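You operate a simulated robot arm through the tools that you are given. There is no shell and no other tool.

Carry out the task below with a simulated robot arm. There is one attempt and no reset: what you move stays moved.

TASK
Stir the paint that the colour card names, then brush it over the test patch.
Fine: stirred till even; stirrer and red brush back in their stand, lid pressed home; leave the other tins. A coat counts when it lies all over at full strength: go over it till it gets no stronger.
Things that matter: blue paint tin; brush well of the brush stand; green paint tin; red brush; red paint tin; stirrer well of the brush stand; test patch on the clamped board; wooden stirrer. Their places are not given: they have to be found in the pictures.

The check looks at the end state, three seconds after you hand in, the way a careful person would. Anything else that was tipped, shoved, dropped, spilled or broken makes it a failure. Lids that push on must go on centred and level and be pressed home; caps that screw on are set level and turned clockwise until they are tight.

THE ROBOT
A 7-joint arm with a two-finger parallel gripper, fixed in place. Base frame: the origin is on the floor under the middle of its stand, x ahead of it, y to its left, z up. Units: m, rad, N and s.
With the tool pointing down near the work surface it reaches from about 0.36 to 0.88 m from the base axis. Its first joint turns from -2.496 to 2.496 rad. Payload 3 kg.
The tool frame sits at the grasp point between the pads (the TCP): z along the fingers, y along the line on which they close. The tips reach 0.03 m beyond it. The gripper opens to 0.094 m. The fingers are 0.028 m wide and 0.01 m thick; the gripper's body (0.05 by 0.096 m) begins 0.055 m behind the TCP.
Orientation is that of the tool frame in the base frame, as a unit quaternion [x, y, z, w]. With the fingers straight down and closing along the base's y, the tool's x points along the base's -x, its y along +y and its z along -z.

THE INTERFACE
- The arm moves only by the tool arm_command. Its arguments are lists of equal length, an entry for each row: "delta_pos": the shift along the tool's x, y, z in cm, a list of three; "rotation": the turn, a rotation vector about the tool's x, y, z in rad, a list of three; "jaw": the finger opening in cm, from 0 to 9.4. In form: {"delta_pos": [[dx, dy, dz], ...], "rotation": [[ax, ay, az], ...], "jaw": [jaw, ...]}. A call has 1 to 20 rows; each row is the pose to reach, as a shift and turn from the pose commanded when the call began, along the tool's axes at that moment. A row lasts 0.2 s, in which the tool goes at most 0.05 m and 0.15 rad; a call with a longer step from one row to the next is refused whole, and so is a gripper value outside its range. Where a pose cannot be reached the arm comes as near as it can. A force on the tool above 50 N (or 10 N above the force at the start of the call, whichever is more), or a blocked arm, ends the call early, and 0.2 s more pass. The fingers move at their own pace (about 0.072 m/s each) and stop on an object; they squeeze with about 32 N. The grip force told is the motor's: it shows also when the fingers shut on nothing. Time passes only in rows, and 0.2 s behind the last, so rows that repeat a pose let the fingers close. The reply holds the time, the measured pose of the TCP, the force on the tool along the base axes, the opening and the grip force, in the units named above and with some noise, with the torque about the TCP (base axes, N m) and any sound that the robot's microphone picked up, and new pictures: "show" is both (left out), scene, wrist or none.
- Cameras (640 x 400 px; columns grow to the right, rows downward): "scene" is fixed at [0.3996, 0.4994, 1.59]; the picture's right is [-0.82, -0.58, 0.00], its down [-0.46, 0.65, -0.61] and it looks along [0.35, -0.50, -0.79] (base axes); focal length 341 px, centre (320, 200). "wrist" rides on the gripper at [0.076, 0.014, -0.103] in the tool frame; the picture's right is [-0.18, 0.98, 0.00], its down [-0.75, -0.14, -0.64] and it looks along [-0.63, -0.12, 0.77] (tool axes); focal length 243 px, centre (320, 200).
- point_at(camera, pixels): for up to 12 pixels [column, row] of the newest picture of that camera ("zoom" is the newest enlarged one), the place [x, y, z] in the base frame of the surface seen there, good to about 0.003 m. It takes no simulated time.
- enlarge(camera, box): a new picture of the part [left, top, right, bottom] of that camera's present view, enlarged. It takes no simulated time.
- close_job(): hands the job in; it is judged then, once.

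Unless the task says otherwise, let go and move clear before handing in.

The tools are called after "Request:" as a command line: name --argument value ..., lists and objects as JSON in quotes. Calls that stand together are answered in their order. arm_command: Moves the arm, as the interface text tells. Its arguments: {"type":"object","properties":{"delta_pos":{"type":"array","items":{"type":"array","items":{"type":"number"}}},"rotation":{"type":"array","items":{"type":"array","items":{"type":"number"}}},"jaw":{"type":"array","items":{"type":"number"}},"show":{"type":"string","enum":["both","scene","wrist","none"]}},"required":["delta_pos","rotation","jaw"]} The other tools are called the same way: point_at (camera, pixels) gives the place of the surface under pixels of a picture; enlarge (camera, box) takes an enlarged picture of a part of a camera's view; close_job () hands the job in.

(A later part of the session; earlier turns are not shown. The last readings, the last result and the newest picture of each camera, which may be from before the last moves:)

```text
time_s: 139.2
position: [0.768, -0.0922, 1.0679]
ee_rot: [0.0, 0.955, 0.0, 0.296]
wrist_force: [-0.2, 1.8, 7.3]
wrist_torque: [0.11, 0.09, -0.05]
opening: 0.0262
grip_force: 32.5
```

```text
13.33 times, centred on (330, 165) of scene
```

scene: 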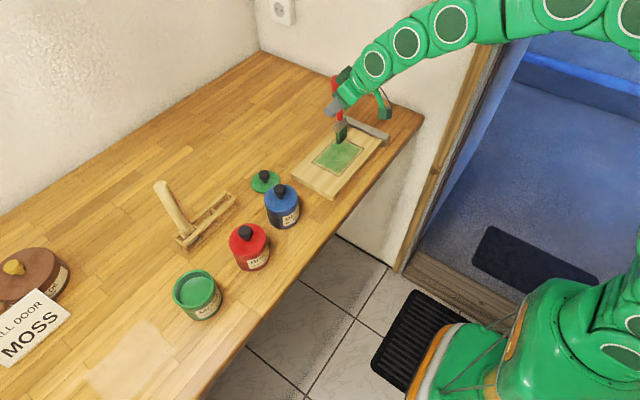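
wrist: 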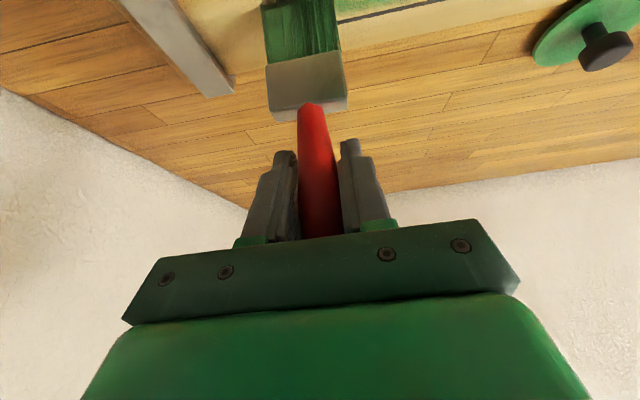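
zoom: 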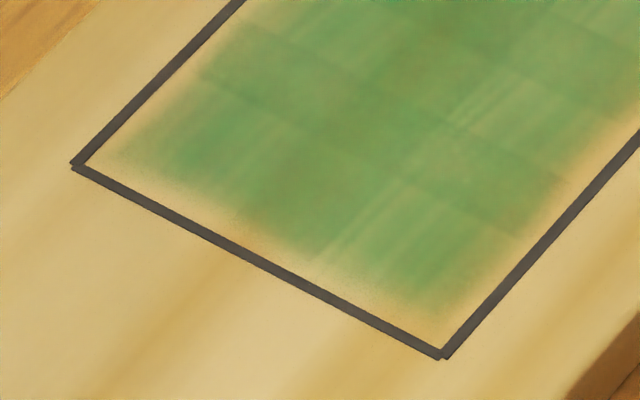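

The rim is unchanged even after direct passes with a loaded brush, so the soft rim is only how the coat is drawn. For certainty I'll go over the near lanes once more with this definite contact (7 N).

Request:
arm_command --delta_pos '[[-0.5, 2.5, 0.34], [-0.5, 5.5, 0.34], [-0.5, 8.8, 0.34], [1.98, 8.8, -1.35], [4.45, 8.8, -3.05], [6.93, 8.8, -4.74], [4.45, 8.8, -3.05], [1.98, 8.8, -1.35], [-0.5, 8.8, 0.34], [-0.5, 6.3, 0.34], [1.98, 6.3, -1.35], [4.45, 6.3, -3.05], [6.93, 6.3, -4.74], [4.45, 6.3, -3.05], [1.98, 6.3, -1.35], [-0.5, 6.3, 0.34], [1.98, 3.6, -1.35], [4.45, 3.6, -3.05], [6.93, 3.6, -4.74], [6.93, 3.6, -4.74]]' --rotation '[[0, 0, 0], [0, 0, 0], [0, 0, 0], [0, 0, 0], [0, 0, 0], [0, 0, 0], [0, 0, 0], [0, 0, 0], [0, 0, 0], [0, 0, 0], [0, 0, 0], [0, 0, 0], [0, 0, 0], [0, 0, 0], [0, 0, 0], [0, 0, 0], [0, 0, 0], [0, 0, 0], [0, 0, 0], [0, 0, 0]]' --jaw '[0, 0, 0, 0, 0, 0, 0, 0, 0, 0, 0, 0, 0, 0, 0, 0, 0, 0, 0, 0]' --show "both"

Request:
enlarge --camera "scene" --box '[308, 130, 370, 180]'

Request:
enlarge --camera "wrist" --box '[180, 0, 400, 120]'

```text
time_s: 143.4
position: [0.6841, -0.0554, 1.0704]
ee_rot: [-0.001, 0.956, 0.0, 0.294]
wrist_force: [0.6, -0.1, -1.1]
wrist_torque: [-0.02, -0.01, 0.03]
opening: 0.0258
grip_force: 32.0
```

scene: 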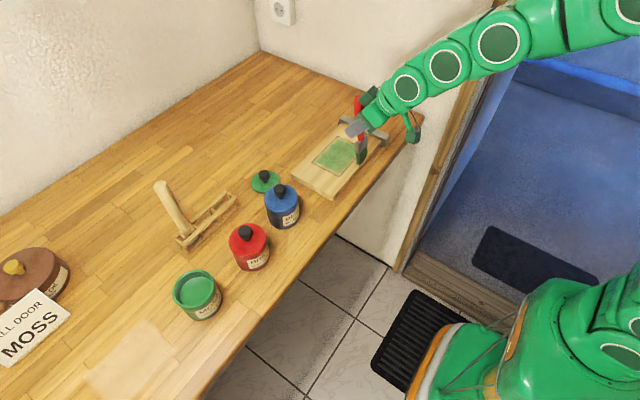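
wrist: 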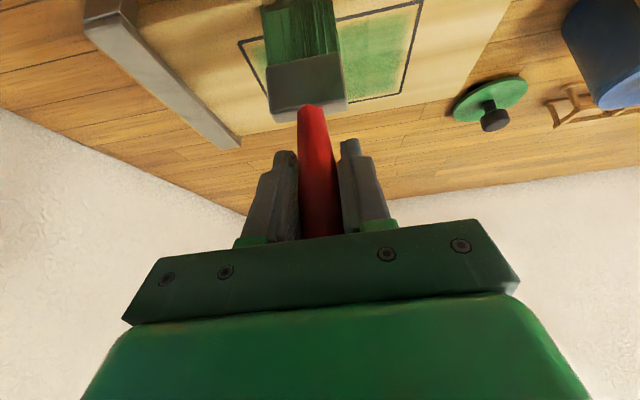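

```text
8.00 times, centred on (339, 155) of scene
```

zoom: 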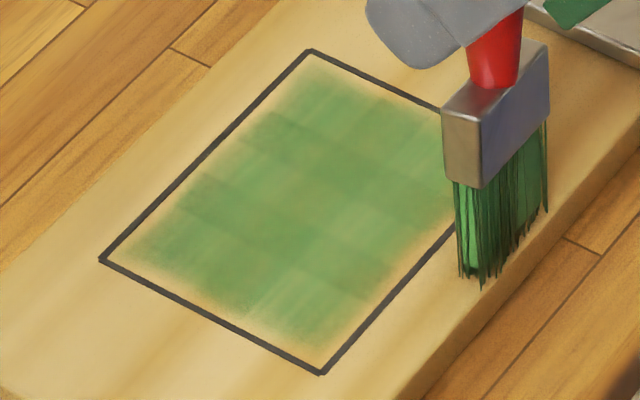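

```text
2.91 times, centred on (290, 60) of wrist
```

zoom: 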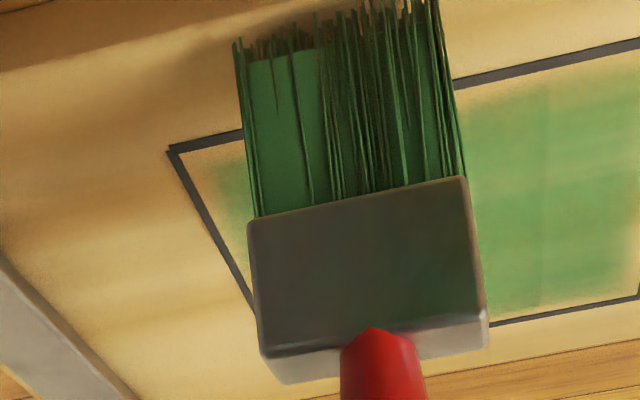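

The tone is even across the patch and unchanged by more passes. I'll check that the soft rim is the same width on all four sides.

Request:
point_at --camera "scene" --pixels '[[337, 139], [334, 178], [315, 160], [320, 166]]'

Request:
enlarge --camera "scene" --box '[320, 130, 350, 160]'

```text
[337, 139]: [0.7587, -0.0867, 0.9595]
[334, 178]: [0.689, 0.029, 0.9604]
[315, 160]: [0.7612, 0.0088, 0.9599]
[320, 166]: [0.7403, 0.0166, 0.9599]
```

```text
13.33 times, centred on (335, 145) of scene
```

zoom: 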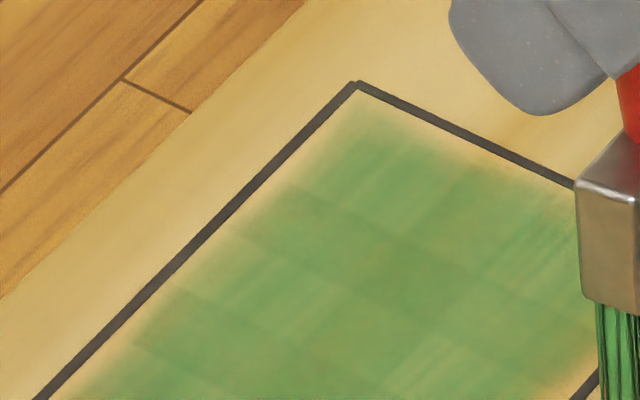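

The rim is alike at the far corner. To confirm nothing more is being deposited, I'll take the brush back over the tin and compare its colour with the view after the second dip.

Request:
arm_command --delta_pos '[[-2.26, 0, -3.3], [-4.52, 0, -6.6], [-6.775, 0, -9.9], [-5.12, 4.0, -11.03], [-3.72, 8.0, -11.99], [-3.72, 12.7, -11.99], [-3.72, 17.4, -11.99], [-3.72, 22.1, -11.99], [-3.72, 26.8, -11.99], [-3.72, 31.5, -11.99], [-3.72, 36.2, -11.99], [-3.72, 40.2, -11.99], [-6.03, 44.0, -10.41], [-8.51, 47.0, -8.71], [-10.24, 48.5, -7.53], [-10.24, 48.5, -7.53], [-10.24, 48.5, -7.53]]' --rotation '[[0, 0, 0], [0, 0, 0], [0, 0, 0], [0, 0, 0], [0, 0, 0], [0, 0, 0], [0, 0, 0], [0, 0, 0], [0, 0, 0], [0, 0, 0], [0, 0, 0], [0, 0, 0], [0, 0, 0], [0, 0, 0], [0, 0, 0], [0, 0, 0], [0, 0, 0]]' --jaw '[0, 0, 0, 0, 0, 0, 0, 0, 0, 0, 0, 0, 0, 0, 0, 0, 0]' --show "both"

Request:
enlarge --camera "wrist" --box '[220, 0, 380, 100]'

Request:
enlarge --camera "scene" --box '[150, 240, 250, 340]'

```text
time_s: 147.0
position: [0.7259, 0.431, 1.1892]
ee_rot: [-0.001, 0.955, 0.0, 0.296]
wrist_force: [0.3, -0.8, -0.5]
wrist_torque: [0.02, -0.03, 0.0]
opening: 0.026
grip_force: 32.2
```

scene: 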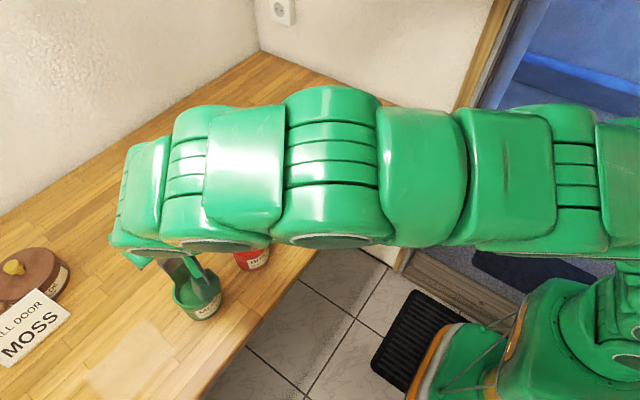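
wrist: 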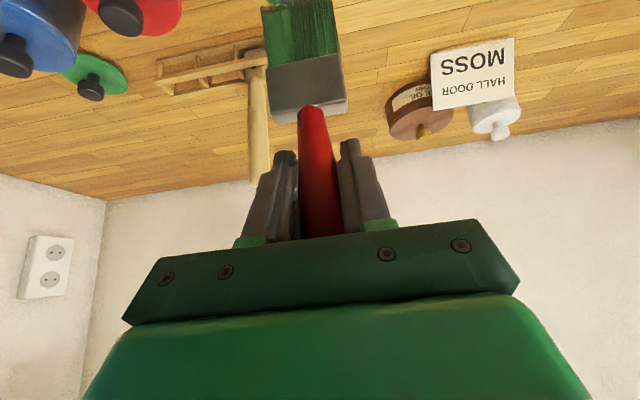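

```text
4.00 times, centred on (300, 50) of wrist
```

zoom: 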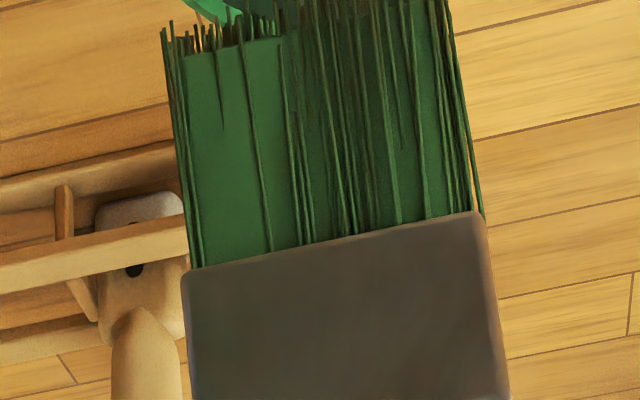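

```text
4.00 times, centred on (200, 290) of scene
```

zoom: 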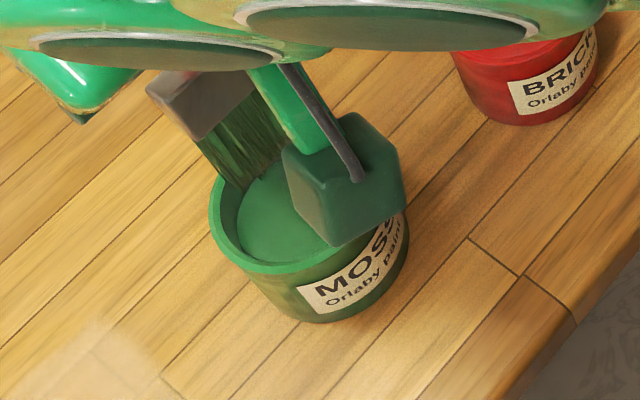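

The bristles are as vivid as after the dip, so the patch takes no more paint: the coat is full. Next I'll measure the brush in the grip for returning it to its well.

Request:
point_at --camera "zoom" --pixels '[[238, 187], [250, 175], [195, 135], [205, 140], [150, 90], [165, 75], [225, 160], [255, 125]]'

Request:
point_at --camera "wrist" --pixels '[[268, 12], [290, 10], [310, 5], [300, 40], [300, 75], [306, 95], [270, 90], [342, 80], [312, 115], [314, 150]]'

```text
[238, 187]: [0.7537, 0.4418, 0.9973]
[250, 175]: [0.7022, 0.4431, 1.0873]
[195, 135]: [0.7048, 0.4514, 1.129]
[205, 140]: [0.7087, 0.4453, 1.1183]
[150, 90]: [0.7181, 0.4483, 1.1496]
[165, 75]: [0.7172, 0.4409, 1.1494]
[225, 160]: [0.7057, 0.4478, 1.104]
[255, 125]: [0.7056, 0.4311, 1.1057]
```

```text
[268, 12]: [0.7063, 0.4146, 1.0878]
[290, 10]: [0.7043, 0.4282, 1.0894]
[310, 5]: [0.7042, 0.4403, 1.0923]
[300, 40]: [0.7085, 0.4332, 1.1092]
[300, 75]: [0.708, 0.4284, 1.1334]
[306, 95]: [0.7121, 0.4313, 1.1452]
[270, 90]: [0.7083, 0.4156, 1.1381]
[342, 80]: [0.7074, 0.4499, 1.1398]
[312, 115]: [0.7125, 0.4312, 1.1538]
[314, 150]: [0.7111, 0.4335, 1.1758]
```

The brush seems to have pivoted in the grip: tip front x≈0.704, ferrule ≈0.708, handle ≈0.712. I'll measure its tilt more exactly along one edge.

Request:
enlarge --camera "scene" --box '[150, 250, 200, 300]'

Request:
point_at --camera "wrist" --pixels '[[275, 70], [280, 80], [275, 95], [320, 60], [320, 70], [320, 80], [290, 100], [325, 95], [285, 50], [320, 45], [280, 30], [315, 25]]'

```text
8.00 times, centred on (175, 275) of scene
```

zoom: 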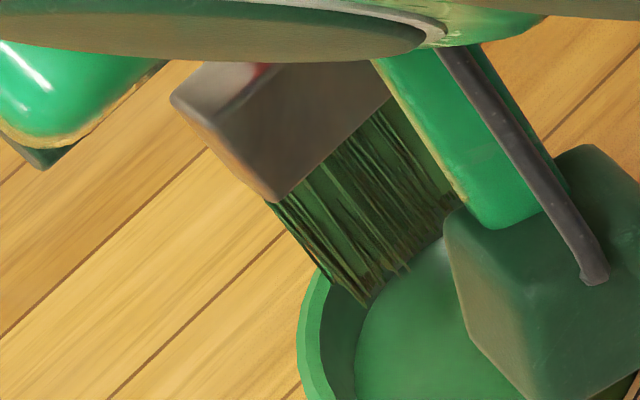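

```text
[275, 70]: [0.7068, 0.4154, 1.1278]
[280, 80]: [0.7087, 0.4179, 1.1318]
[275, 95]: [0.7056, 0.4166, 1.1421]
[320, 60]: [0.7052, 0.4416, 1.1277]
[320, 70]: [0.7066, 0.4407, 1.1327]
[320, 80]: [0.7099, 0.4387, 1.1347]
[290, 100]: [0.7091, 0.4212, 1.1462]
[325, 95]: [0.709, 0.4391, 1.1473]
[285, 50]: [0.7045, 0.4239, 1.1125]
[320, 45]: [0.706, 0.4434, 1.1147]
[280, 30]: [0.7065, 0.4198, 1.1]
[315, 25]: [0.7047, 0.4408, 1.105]
```

The front face slopes about 0.07–0.2 rad, bottom toward the robot. I'll rotate the tool by 0.15 rad to bring the brush upright and measure again.

Request:
arm_command --delta_pos '[[0, 0, 0], [0, 0, 0], [0, 0, 0]]' --rotation '[[0, -0.075, 0], [0, -0.15, 0], [0, -0.15, 0]]' --jaw '[0, 0, 0]' --show "both"

Request:
point_at --camera "wrist" --pixels '[[275, 75], [285, 85], [320, 60], [320, 75], [325, 85], [285, 50], [320, 40], [285, 25], [320, 15], [312, 115], [314, 150], [318, 190]]'

Request:
enlarge --camera "scene" --box '[150, 250, 200, 300]'

```text
time_s: 147.8
position: [0.7248, 0.429, 1.1891]
ee_rot: [-0.001, 0.93, 0.0, 0.367]
wrist_force: [0.4, 0.0, -0.8]
wrist_torque: [0.02, 0.02, 0.01]
opening: 0.0259
grip_force: 32.1
```

scene: 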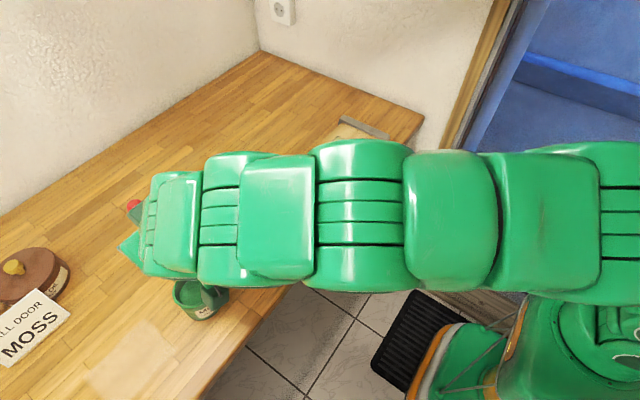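
wrist: 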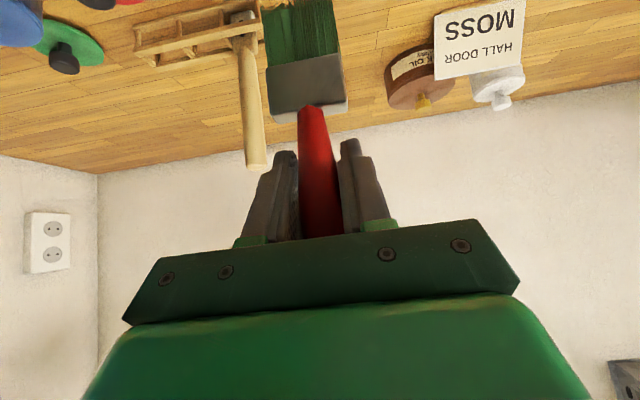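

```text
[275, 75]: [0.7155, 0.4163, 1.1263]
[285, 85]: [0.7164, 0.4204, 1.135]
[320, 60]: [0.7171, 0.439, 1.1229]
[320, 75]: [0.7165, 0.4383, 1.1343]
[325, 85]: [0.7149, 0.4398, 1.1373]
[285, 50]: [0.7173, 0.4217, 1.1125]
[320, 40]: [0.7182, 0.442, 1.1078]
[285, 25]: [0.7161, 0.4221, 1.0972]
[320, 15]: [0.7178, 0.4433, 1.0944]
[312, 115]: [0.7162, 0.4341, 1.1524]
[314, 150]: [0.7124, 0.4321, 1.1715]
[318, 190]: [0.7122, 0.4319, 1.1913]
```

```text
8.00 times, centred on (175, 275) of scene
```

zoom: 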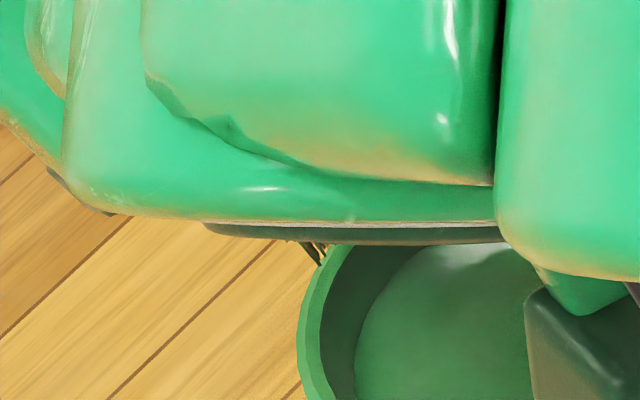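

The front face is now vertical within about 0.03 rad and the brush is centred under the TCP. I'll carry it around to above the brush well at (0.850, 0.2515).

Request:
arm_command --delta_pos '[[-1.67, -1.75, 1.14], [-3.34, -3.5, 2.29], [-3.7, -8.0, 2.63], [-3.7, -12.5, 2.63], [-4.07, -16.8, 2.97], [-6.26, -17.85, 5.01], [-8.14, -17.85, 8.13], [-6.49, -17.85, 11.37], [-6.49, -17.85, 11.37], [-6.49, -17.85, 11.37]]' --rotation '[[0, 0, 0], [0, 0, 0], [0, 0, 0], [0, 0, 0], [0, 0, 0], [0, 0, 0], [0, 0, 0], [0, 0, 0], [0, 0, 0], [0, 0, 0]]' --jaw '[0, 0, 0, 0, 0, 0, 0, 0, 0, 0]' --show "both"

Request:
enlarge --camera "scene" --box '[160, 140, 260, 240]'

```text
time_s: 150.0
position: [0.8505, 0.2505, 1.1488]
ee_rot: [0.0, 0.931, 0.001, 0.366]
wrist_force: [0.5, -0.1, -1.0]
wrist_torque: [0.0, -0.03, 0.02]
opening: 0.026
grip_force: 31.8
```

scene: 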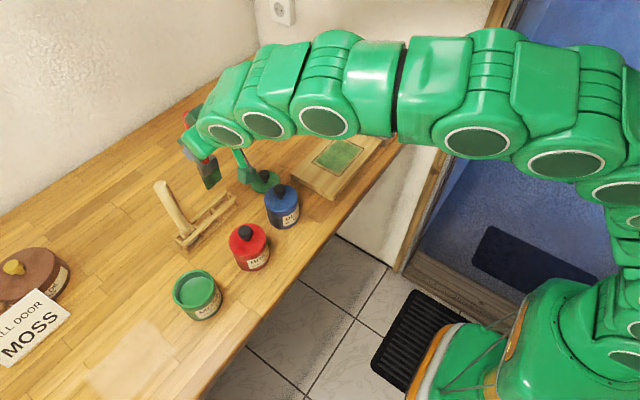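
wrist: 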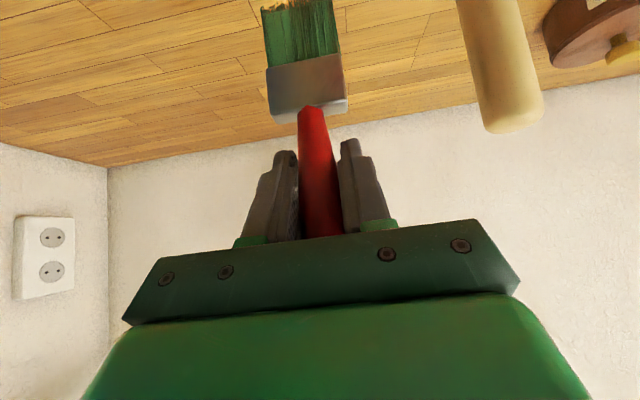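

```text
4.00 times, centred on (210, 190) of scene
```

zoom: 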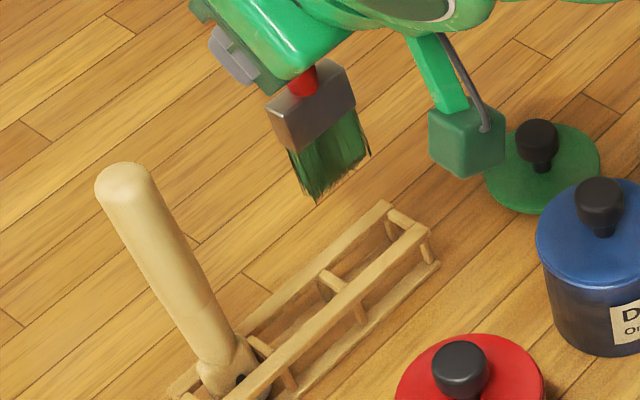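

Request:
point_at --camera "zoom" --pixels '[[315, 195], [335, 180], [366, 152], [292, 155], [300, 150], [270, 105], [282, 140], [355, 105], [335, 65], [320, 110], [315, 150]]'

Request:
point_at --camera "zoom" --pixels '[[325, 278], [358, 312], [345, 290], [385, 208], [420, 232], [405, 218], [355, 240], [390, 265], [432, 262], [300, 265]]'

```text
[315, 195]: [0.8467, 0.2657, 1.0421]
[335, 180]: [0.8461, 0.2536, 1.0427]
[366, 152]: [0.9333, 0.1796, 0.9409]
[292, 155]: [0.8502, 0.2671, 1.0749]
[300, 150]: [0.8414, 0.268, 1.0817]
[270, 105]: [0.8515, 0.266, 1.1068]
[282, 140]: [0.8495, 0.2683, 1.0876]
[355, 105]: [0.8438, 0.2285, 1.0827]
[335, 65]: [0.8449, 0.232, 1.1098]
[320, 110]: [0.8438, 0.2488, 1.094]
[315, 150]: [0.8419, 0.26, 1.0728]
```

```text
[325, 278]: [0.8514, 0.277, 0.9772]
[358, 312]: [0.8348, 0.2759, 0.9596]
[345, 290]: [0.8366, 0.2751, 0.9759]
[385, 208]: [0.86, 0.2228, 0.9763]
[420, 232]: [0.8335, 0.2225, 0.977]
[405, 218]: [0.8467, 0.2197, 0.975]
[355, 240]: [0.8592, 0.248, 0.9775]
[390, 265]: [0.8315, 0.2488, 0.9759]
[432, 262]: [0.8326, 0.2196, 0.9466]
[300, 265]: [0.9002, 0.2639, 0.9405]
```

The brush faces match its original place: front x≈0.843, y 0.2285–0.268, inside the slot (y 0.2225–0.275). I'll lower it 8 cm into the well.

Request:
arm_command --delta_pos '[[1.43, 0, 1.4], [2.8, 0, 2.86], [3.48, 0, 3.59], [4.16, 0, 4.32], [4.84, 0, 5.05], [5.52, 0, 5.78], [5.52, 0, 5.78]]' --rotation '[[0, 0, 0], [0, 0, 0], [0, 0, 0], [0, 0, 0], [0, 0, 0], [0, 0, 0], [0, 0, 0]]' --jaw '[0, 0, 0, 0, 0, 0, 0]' --show "both"

Request:
enlarge --camera "scene" --box '[160, 140, 260, 240]'

Request:
enlarge --camera "wrist" --box '[180, 0, 400, 120]'

```text
time_s: 151.6
position: [0.8495, 0.2512, 1.0701]
ee_rot: [0.0, 0.931, 0.001, 0.366]
wrist_force: [4.3, 0.6, 0.2]
wrist_torque: [-0.07, -0.45, -0.02]
opening: 0.0259
grip_force: 31.7
```

scene: 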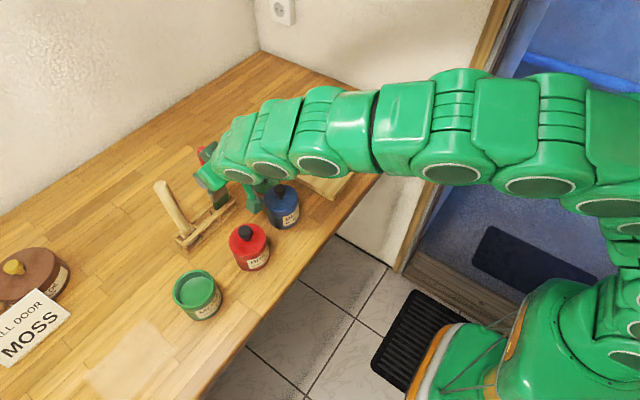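
wrist: 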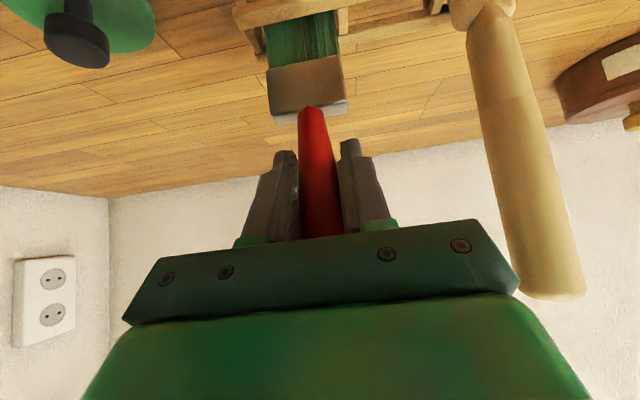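

```text
4.00 times, centred on (210, 190) of scene
```

zoom: 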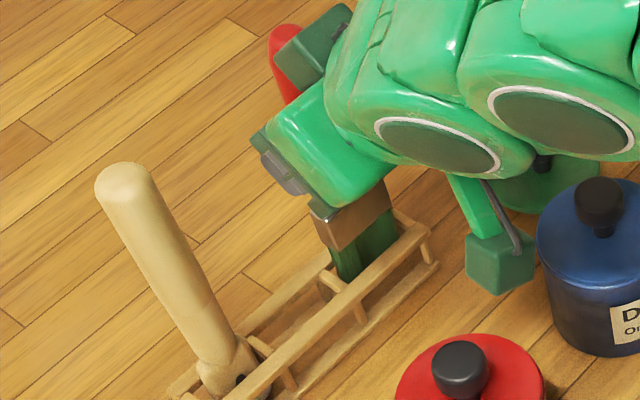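

```text
2.91 times, centred on (290, 60) of wrist
```

zoom: 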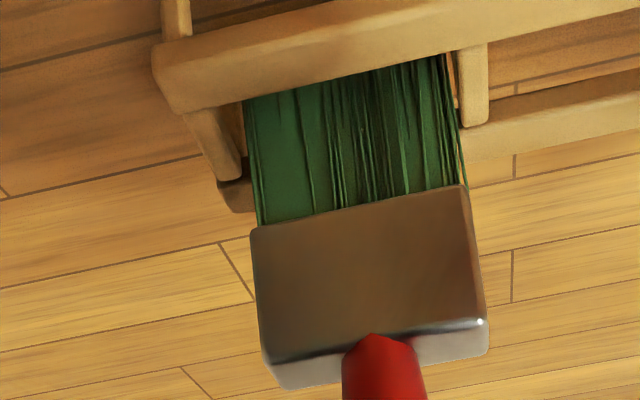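

The bristles are between the rails; 4 N shows contact with the front rail. I'll shift 2.5 mm outward and lower 1 cm.

Request:
arm_command --delta_pos '[[-0.18, 0, 0.17], [0.16, 0, 0.54], [0.5, 0, 0.9], [0.5, 0, 0.9]]' --rotation '[[0, 0, 0], [0, 0, 0], [0, 0, 0], [0, 0, 0]]' --jaw '[0, 0, 0, 0]' --show "none"

```text
time_s: 152.6
position: [0.8516, 0.2505, 1.0591]
ee_rot: [0.0, 0.931, 0.0, 0.366]
wrist_force: [-0.3, 1.1, -1.5]
wrist_torque: [0.0, 0.01, 0.0]
opening: 0.0262
grip_force: 31.8
```

Request:
arm_command --delta_pos '[[0.14, 0, 0.15], [0.27, 0, 0.29], [0.27, 0, 0.29]]' --rotation '[[0, 0, 0], [0, 0, 0], [0, 0, 0]]' --jaw '[0, 0, 0]' --show "none"

```text
time_s: 153.4
position: [0.8517, 0.251, 1.0564]
ee_rot: [0.0, 0.931, 0.0, 0.365]
wrist_force: [0.2, 0.3, -1.3]
wrist_torque: [-0.02, 0.0, -0.03]
opening: 0.0259
grip_force: 32.3
```

Request:
arm_command --delta_pos '[[0.14, 0, 0.15], [0.27, 0, 0.29], [0.27, 0, 0.29]]' --rotation '[[0, 0, 0], [0, 0, 0], [0, 0, 0]]' --jaw '[0, 0, 0]' --show "both"

Request:
enlarge --camera "scene" --box '[160, 140, 260, 240]'

```text
time_s: 154.2
position: [0.8514, 0.2511, 1.0519]
ee_rot: [0.001, 0.931, 0.0, 0.366]
wrist_force: [-0.2, 0.3, -0.7]
wrist_torque: [0.02, 0.01, 0.02]
opening: 0.0259
grip_force: 32.3
```

scene: 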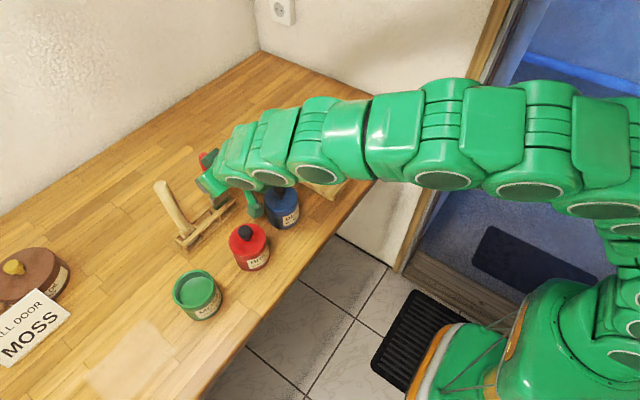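
wrist: 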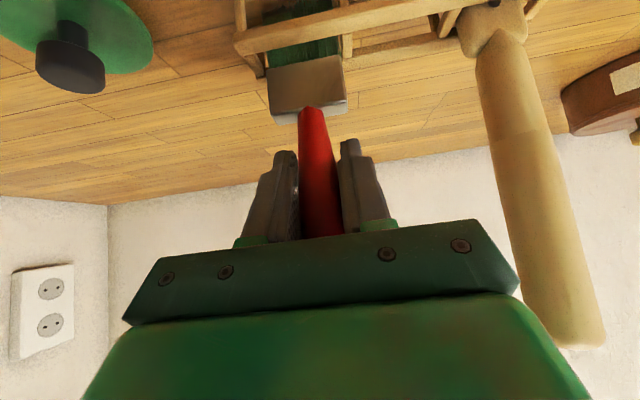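

```text
4.00 times, centred on (210, 190) of scene
```

zoom: 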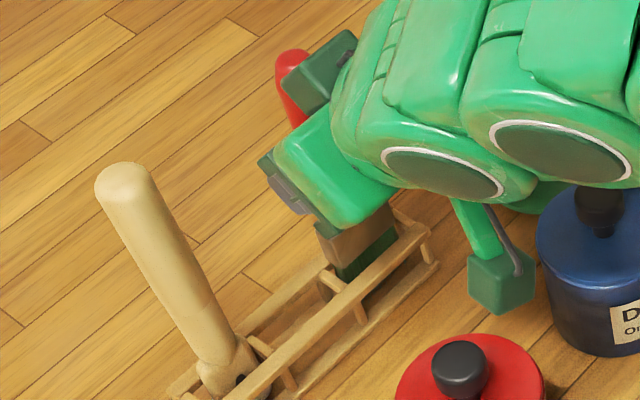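

Ferrule top is at about 1.010 against 1.006 originally, so some 4 mm remain. I'll continue in small steps.

Request:
arm_command --delta_pos '[[0.14, 0, 0.15], [0.2, 0, 0.22], [0.2, 0, 0.22]]' --rotation '[[0, 0, 0], [0, 0, 0], [0, 0, 0]]' --jaw '[0, 0, 0]' --show "none"

```text
time_s: 155.0
position: [0.8536, 0.2509, 1.0483]
ee_rot: [0.0, 0.93, -0.001, 0.366]
wrist_force: [0.0, 1.2, -0.3]
wrist_torque: [0.03, -0.03, -0.02]
opening: 0.0262
grip_force: 32.4
```

Request:
arm_command --delta_pos '[[0.14, 0, 0.15], [0.2, 0, 0.22], [0.2, 0, 0.22]]' --rotation '[[0, 0, 0], [0, 0, 0], [0, 0, 0]]' --jaw '[0, 0, 0]' --show "none"

```text
time_s: 155.8
position: [0.8533, 0.2502, 1.0474]
ee_rot: [-0.001, 0.93, 0.001, 0.368]
wrist_force: [1.4, -1.7, 29.7]
wrist_torque: [0.02, -0.11, -0.01]
opening: 0.0263
grip_force: 32.1
```

The brush stands on the bottom (30 N). I'll relax, open the fingers and back out along the tool axis.

Request:
arm_command --delta_pos '[[-0.14, 0, -0.15], [-0.14, 0, -0.15], [-0.14, 0, -0.15], [-0.14, 0, -0.15], [-0.14, 0, -0.15], [-0.14, 0, -2.5], [-0.14, 0, -6], [-0.14, 0, -10], [-0.14, 0, -14], [-0.14, 0, -14]]' --rotation '[[0, 0, 0], [0, 0, 0], [0, 0, 0], [0, 0, 0], [0, 0, 0], [0, 0, 0], [0, 0, 0], [0, 0, 0], [0, 0, 0], [0, 0, 0]]' --jaw '[0, 3.2, 4, 5, 5, 5, 5, 5, 5, 5]' --show "both"

Request:
enlarge --camera "scene" --box '[140, 145, 250, 255]'

Request:
enlarge --camera "wrist" --box '[160, 0, 440, 200]'

```text
time_s: 158.0
position: [0.7595, 0.2505, 1.1486]
ee_rot: [0.0, 0.931, -0.001, 0.366]
wrist_force: [0.4, -0.9, -0.2]
wrist_torque: [-0.02, 0.02, -0.01]
opening: 0.05
grip_force: 0.1
```

scene: 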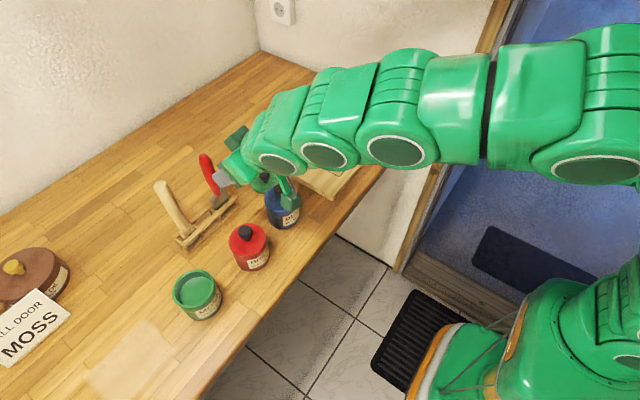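
wrist: 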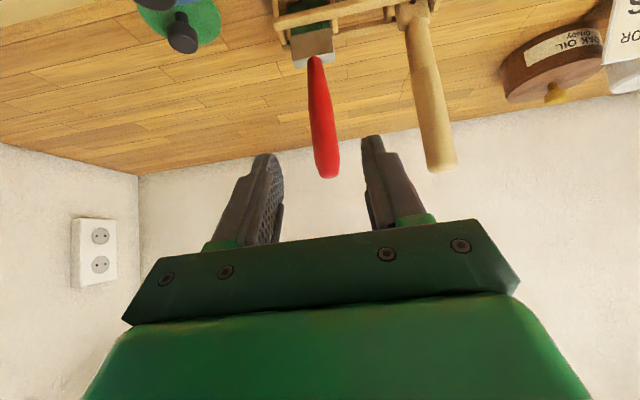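

```text
3.64 times, centred on (195, 200) of scene
```

zoom: 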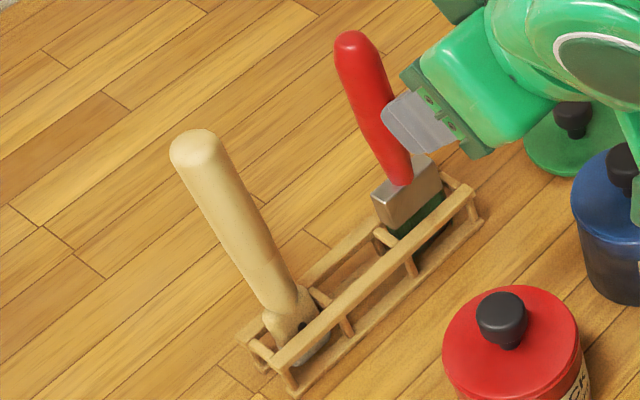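

```text
2.00 times, centred on (300, 100) of wrist
```

zoom: 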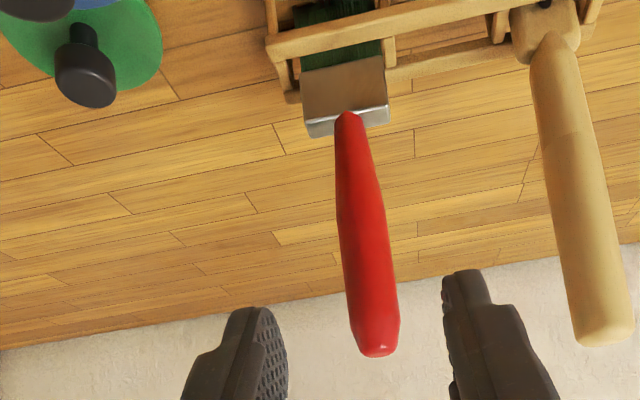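

Brush and stirrer both stand in their wells as at the start. I'll back away, bring the tool upright again and view the whole scene.

Request:
arm_command --delta_pos '[[0.18, -1.0, -1.85], [0.35, -2.0, -3.7], [0.53, -3.0, -5.54], [0.71, -4.0, -7.4], [0.885, -5.05, -9.23], [0.885, -5.05, -9.23]]' --rotation '[[0, 0.15, 0], [0, 0.3, 0], [0, 0.45, 0], [0, 0.6, 0], [0, 0.75, 0], [0, 0.75, 0]]' --jaw '[5, 5, 5, 5, 5, 5]' --show "both"

Request:
enlarge --camera "scene" --box '[220, 100, 400, 210]'

```text
time_s: 159.4
position: [0.6871, 0.2004, 1.2106]
ee_rot: [0.0, 1.0, -0.001, -0.001]
wrist_force: [-0.9, 0.0, -0.1]
wrist_torque: [-0.03, 0.02, -0.01]
opening: 0.05
grip_force: 0.0
```

scene: 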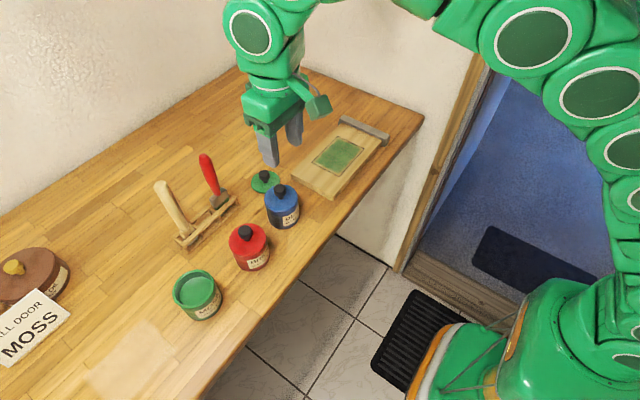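
wrist: 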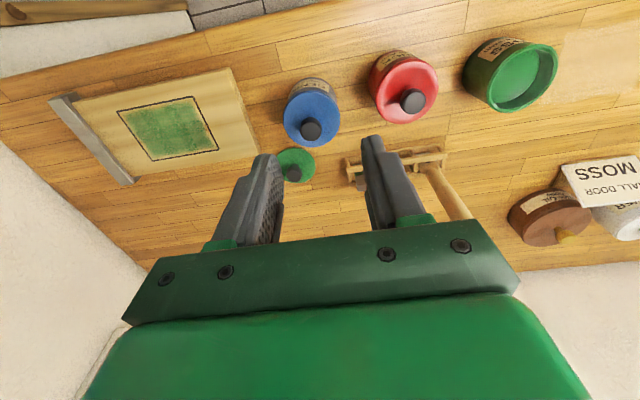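

```text
3.56 times, centred on (310, 155) of scene
```

zoom: 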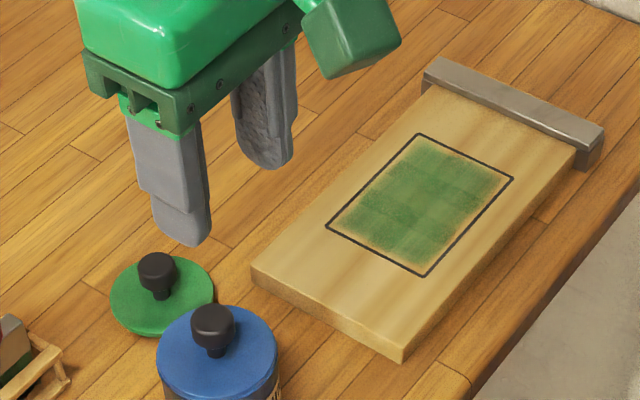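

The scene is tidy. I'll zoom on the patch from the wrist camera for an independent look at evenness.

Request:
enlarge --camera "wrist" --box '[90, 70, 250, 190]'

Request:
enlarge --camera "scene" --box '[308, 130, 370, 180]'

```text
3.33 times, centred on (170, 130) of wrist
```

zoom: 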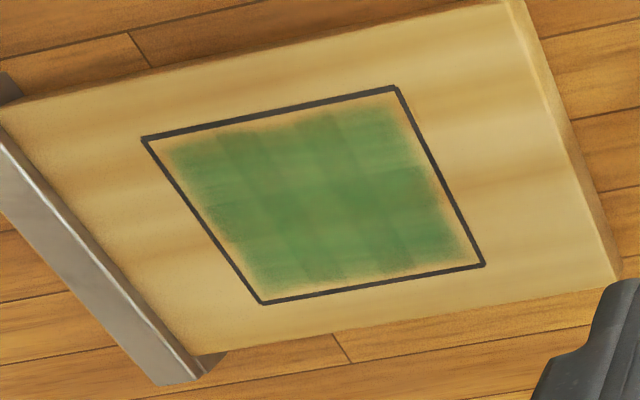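

```text
8.00 times, centred on (339, 155) of scene
```

zoom: 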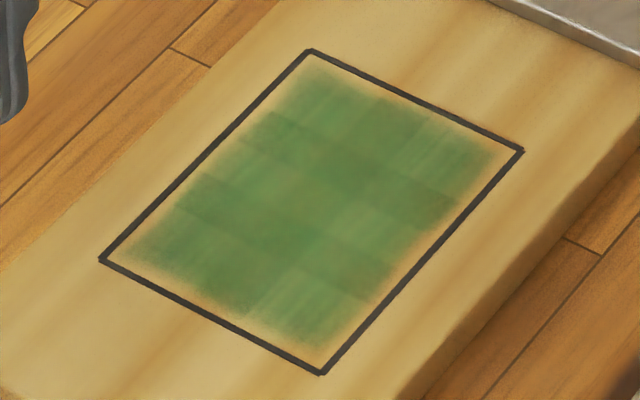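

The coat is even apart from a noisy feathered rim, like the pale decal on the table. I'll zoom in more to judge whether the paler squares are regular texture or weaker spots.

Request:
enlarge --camera "scene" --box '[325, 135, 355, 155]'

Request:
enlarge --camera "scene" --box '[315, 155, 350, 178]'

Request:
enlarge --camera "wrist" --box '[110, 90, 230, 165]'

```text
16.00 times, centred on (340, 145) of scene
```

zoom: 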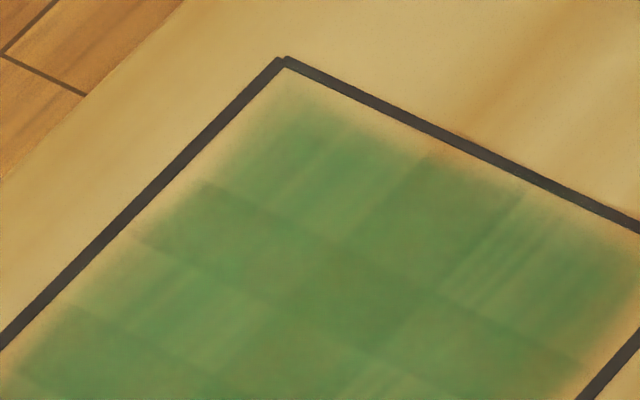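

```text
16.00 times, centred on (332, 166) of scene
```

zoom: 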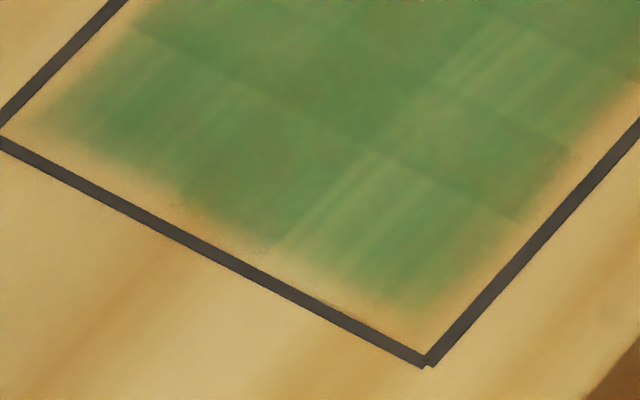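

```text
5.33 times, centred on (170, 128) of wrist
```

zoom: 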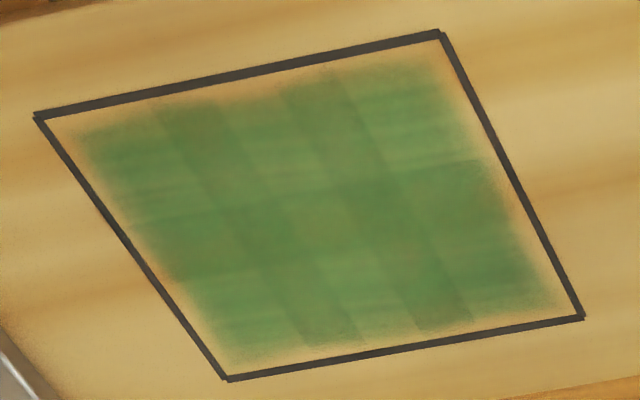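

The paler squares form a regular plaid of equally strong, overlapping fields, so the coat is uniform and saturated. Next is the lid: I'll measure its knob at scene (264,176).

Request:
enlarge --camera "scene" --box '[240, 155, 290, 205]'

Request:
point_at --camera "zoom" --pixels '[[305, 130], [290, 130], [330, 125], [310, 115], [310, 150], [200, 200], [420, 170], [320, 230], [290, 95], [370, 105]]'

Request:
point_at --camera "wrist" --pixels '[[293, 172], [285, 172], [301, 172], [293, 165], [293, 180], [280, 165], [312, 160]]'

```text
8.00 times, centred on (265, 180) of scene
```

zoom: 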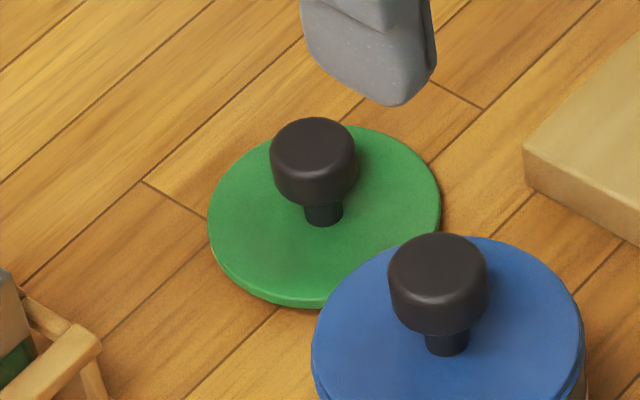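

```text
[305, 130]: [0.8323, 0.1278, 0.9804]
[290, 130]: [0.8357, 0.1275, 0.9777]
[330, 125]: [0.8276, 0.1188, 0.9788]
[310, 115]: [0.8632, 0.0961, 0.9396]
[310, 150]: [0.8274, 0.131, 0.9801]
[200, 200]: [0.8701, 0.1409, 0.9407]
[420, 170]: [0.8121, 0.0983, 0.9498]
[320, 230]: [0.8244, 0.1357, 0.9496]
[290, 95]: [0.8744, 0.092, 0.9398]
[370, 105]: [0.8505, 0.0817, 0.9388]
```

```text
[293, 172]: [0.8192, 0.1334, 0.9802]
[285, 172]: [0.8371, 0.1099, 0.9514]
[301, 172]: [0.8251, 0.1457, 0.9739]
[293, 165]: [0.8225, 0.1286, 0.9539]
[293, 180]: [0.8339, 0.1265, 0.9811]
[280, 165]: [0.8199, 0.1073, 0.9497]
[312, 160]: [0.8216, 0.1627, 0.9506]
```

The lid's knob centre is at about (0.8265, 0.130), top at 0.980. I'll move above it with the fingers upright.

Request:
arm_command --delta_pos '[[-2.4, -1.5, 2.53], [-4.79, -3.04, 5.06], [-6.8, -4.3, 6.5], [-8.79, -5.54, 8.06], [-11.79, -6.94, 11.06], [-13.94, -7.04, 15.06], [-13.94, -7.04, 19.06], [-13.94, -7.04, 19.06]]' --rotation '[[0, 0, 0], [0, 0, 0], [0, 0, 0], [0, 0, 0], [0, 0, 0], [0, 0, 0], [0, 0, 0], [0, 0, 0]]' --jaw '[5, 5, 5, 5, 5, 5, 5, 5]' --show "both"

```text
time_s: 161.2
position: [0.8288, 0.1293, 1.0192]
ee_rot: [0.0, 1.0, 0.001, 0.0]
wrist_force: [-0.1, 0.0, 0.5]
wrist_torque: [0.0, -0.02, -0.03]
opening: 0.0498
grip_force: 0.1
```

scene: 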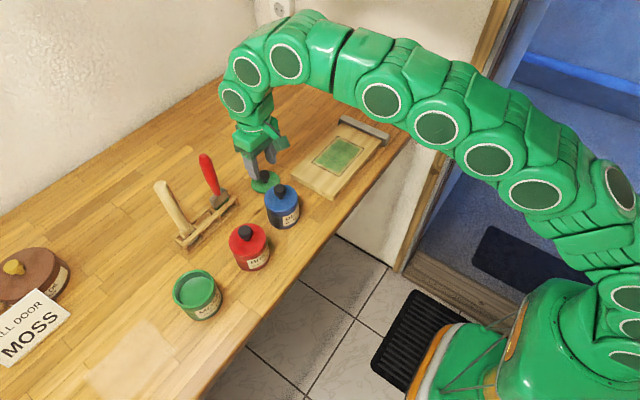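
wrist: 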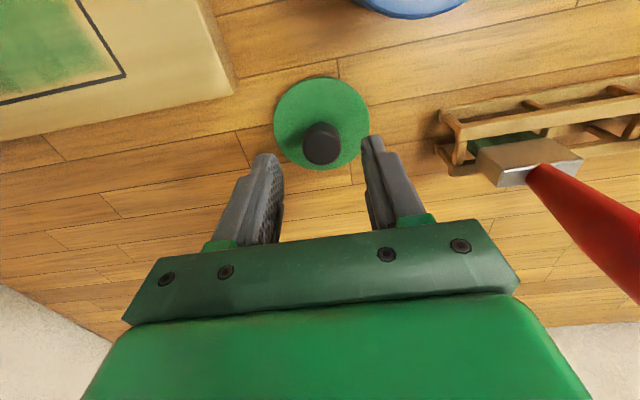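

The knob (wrist 322,143) is between the open fingers. I'll lower 3.3 cm and close.

Request:
arm_command --delta_pos '[[0, 0, 1.2], [0, 0, 2.4], [0, 0, 3.3], [0, 0, 3.3], [0, 0, 3.3], [0, 0, 3.3], [0, 0, 3.3], [0, 0, 3.3]]' --rotation '[[0, 0, 0], [0, 0, 0], [0, 0, 0], [0, 0, 0], [0, 0, 0], [0, 0, 0], [0, 0, 0], [0, 0, 0]]' --jaw '[5, 5, 5, 5, 3, 1.5, 0, 0]' --show "both"

```text
time_s: 163.0
position: [0.827, 0.1294, 0.9891]
ee_rot: [0.0, 1.0, 0.0, 0.001]
wrist_force: [0.9, 0.3, 0.1]
wrist_torque: [0.02, -0.05, -0.01]
opening: 0.0243
grip_force: 32.0
```

scene: 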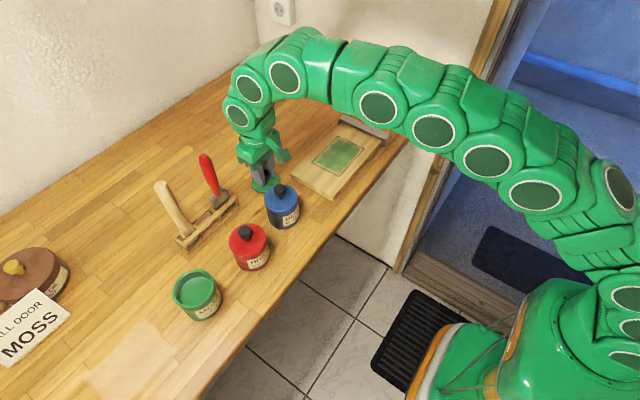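
wrist: 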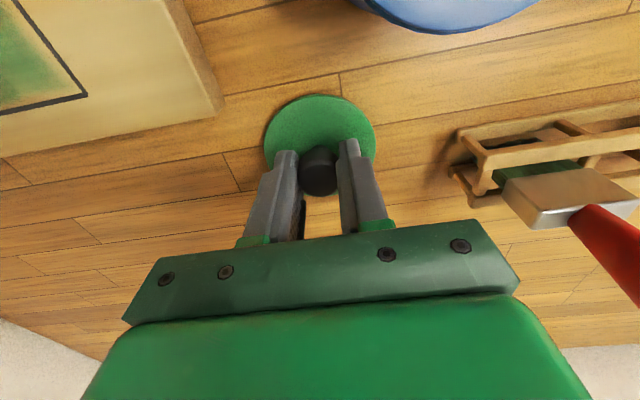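

The lid's knob is gripped (opening 0.0243). I'll lift it and carry it back over the tins at height, toward the green tin.

Request:
arm_command --delta_pos '[[0, 0, -1.5], [0, 0, -4.3], [0, 0, -7.8], [2.2, 0.15, -11.3], [5.2, 1.05, -14.3], [7.7, 4.55, -15.3], [9.2, 9.05, -15.3], [10.2, 13.55, -15.3], [11.2, 18.05, -15.3], [12.2, 22.55, -15.3], [12.7, 26.55, -14.8], [12.7, 28.55, -13.3], [12.7, 28.55, -13.3]]' --rotation '[[0, 0, 0], [0, 0, 0], [0, 0, 0], [0, 0, 0], [0, 0, 0], [0, 0, 0], [0, 0, 0], [0, 0, 0], [0, 0, 0], [0, 0, 0], [0, 0, 0], [0, 0, 0], [0, 0, 0]]' --jaw '[0, 0, 0, 0, 0, 0, 0, 0, 0, 0, 0, 0, 0]' --show "both"

Request:
enlarge --camera "scene" --box '[150, 240, 250, 340]'

```text
time_s: 165.8
position: [0.7013, 0.4147, 1.1217]
ee_rot: [0.0, 1.0, 0.0, 0.0]
wrist_force: [0.8, -0.1, -0.5]
wrist_torque: [-0.01, 0.0, -0.01]
opening: 0.0244
grip_force: 32.2
```

scene: 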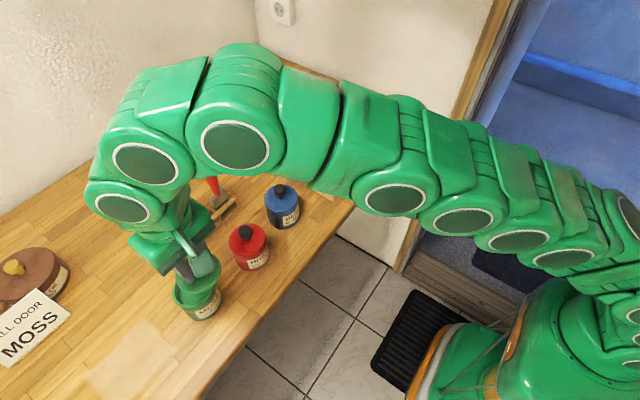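
wrist: 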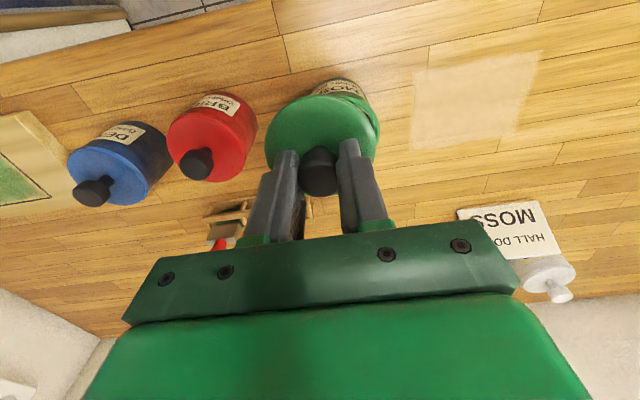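

```text
4.00 times, centred on (200, 290) of scene
```

zoom: 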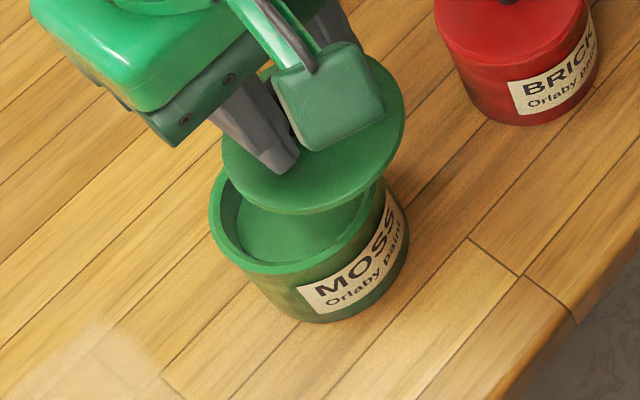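

The lid is level over the tin's near side. I'll re-measure the tin rim, to be sure of its centre before seating the lid.

Request:
point_at --camera "zoom" --pixels '[[212, 210], [216, 235], [235, 258], [262, 270], [295, 270], [330, 258], [360, 235], [380, 205], [225, 180], [240, 320]]'

Request:
point_at --camera "zoom" --pixels '[[225, 160], [250, 195], [300, 208], [350, 195], [385, 160], [402, 115], [385, 75], [262, 75], [240, 180], [320, 205]]'

```text
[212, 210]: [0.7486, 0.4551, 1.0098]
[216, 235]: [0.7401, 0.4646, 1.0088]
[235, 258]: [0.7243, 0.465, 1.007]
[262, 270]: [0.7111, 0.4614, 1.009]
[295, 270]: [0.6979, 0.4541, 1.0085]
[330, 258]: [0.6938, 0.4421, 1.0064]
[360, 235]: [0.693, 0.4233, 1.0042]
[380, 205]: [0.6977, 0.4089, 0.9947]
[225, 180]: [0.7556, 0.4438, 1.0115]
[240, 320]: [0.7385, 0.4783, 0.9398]
```

```text
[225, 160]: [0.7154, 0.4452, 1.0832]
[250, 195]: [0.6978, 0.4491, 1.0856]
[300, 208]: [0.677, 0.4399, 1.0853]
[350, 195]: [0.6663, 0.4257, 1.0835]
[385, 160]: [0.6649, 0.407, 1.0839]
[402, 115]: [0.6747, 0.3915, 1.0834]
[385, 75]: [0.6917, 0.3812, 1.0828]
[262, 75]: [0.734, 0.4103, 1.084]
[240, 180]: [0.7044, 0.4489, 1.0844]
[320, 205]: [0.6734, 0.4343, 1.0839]
```

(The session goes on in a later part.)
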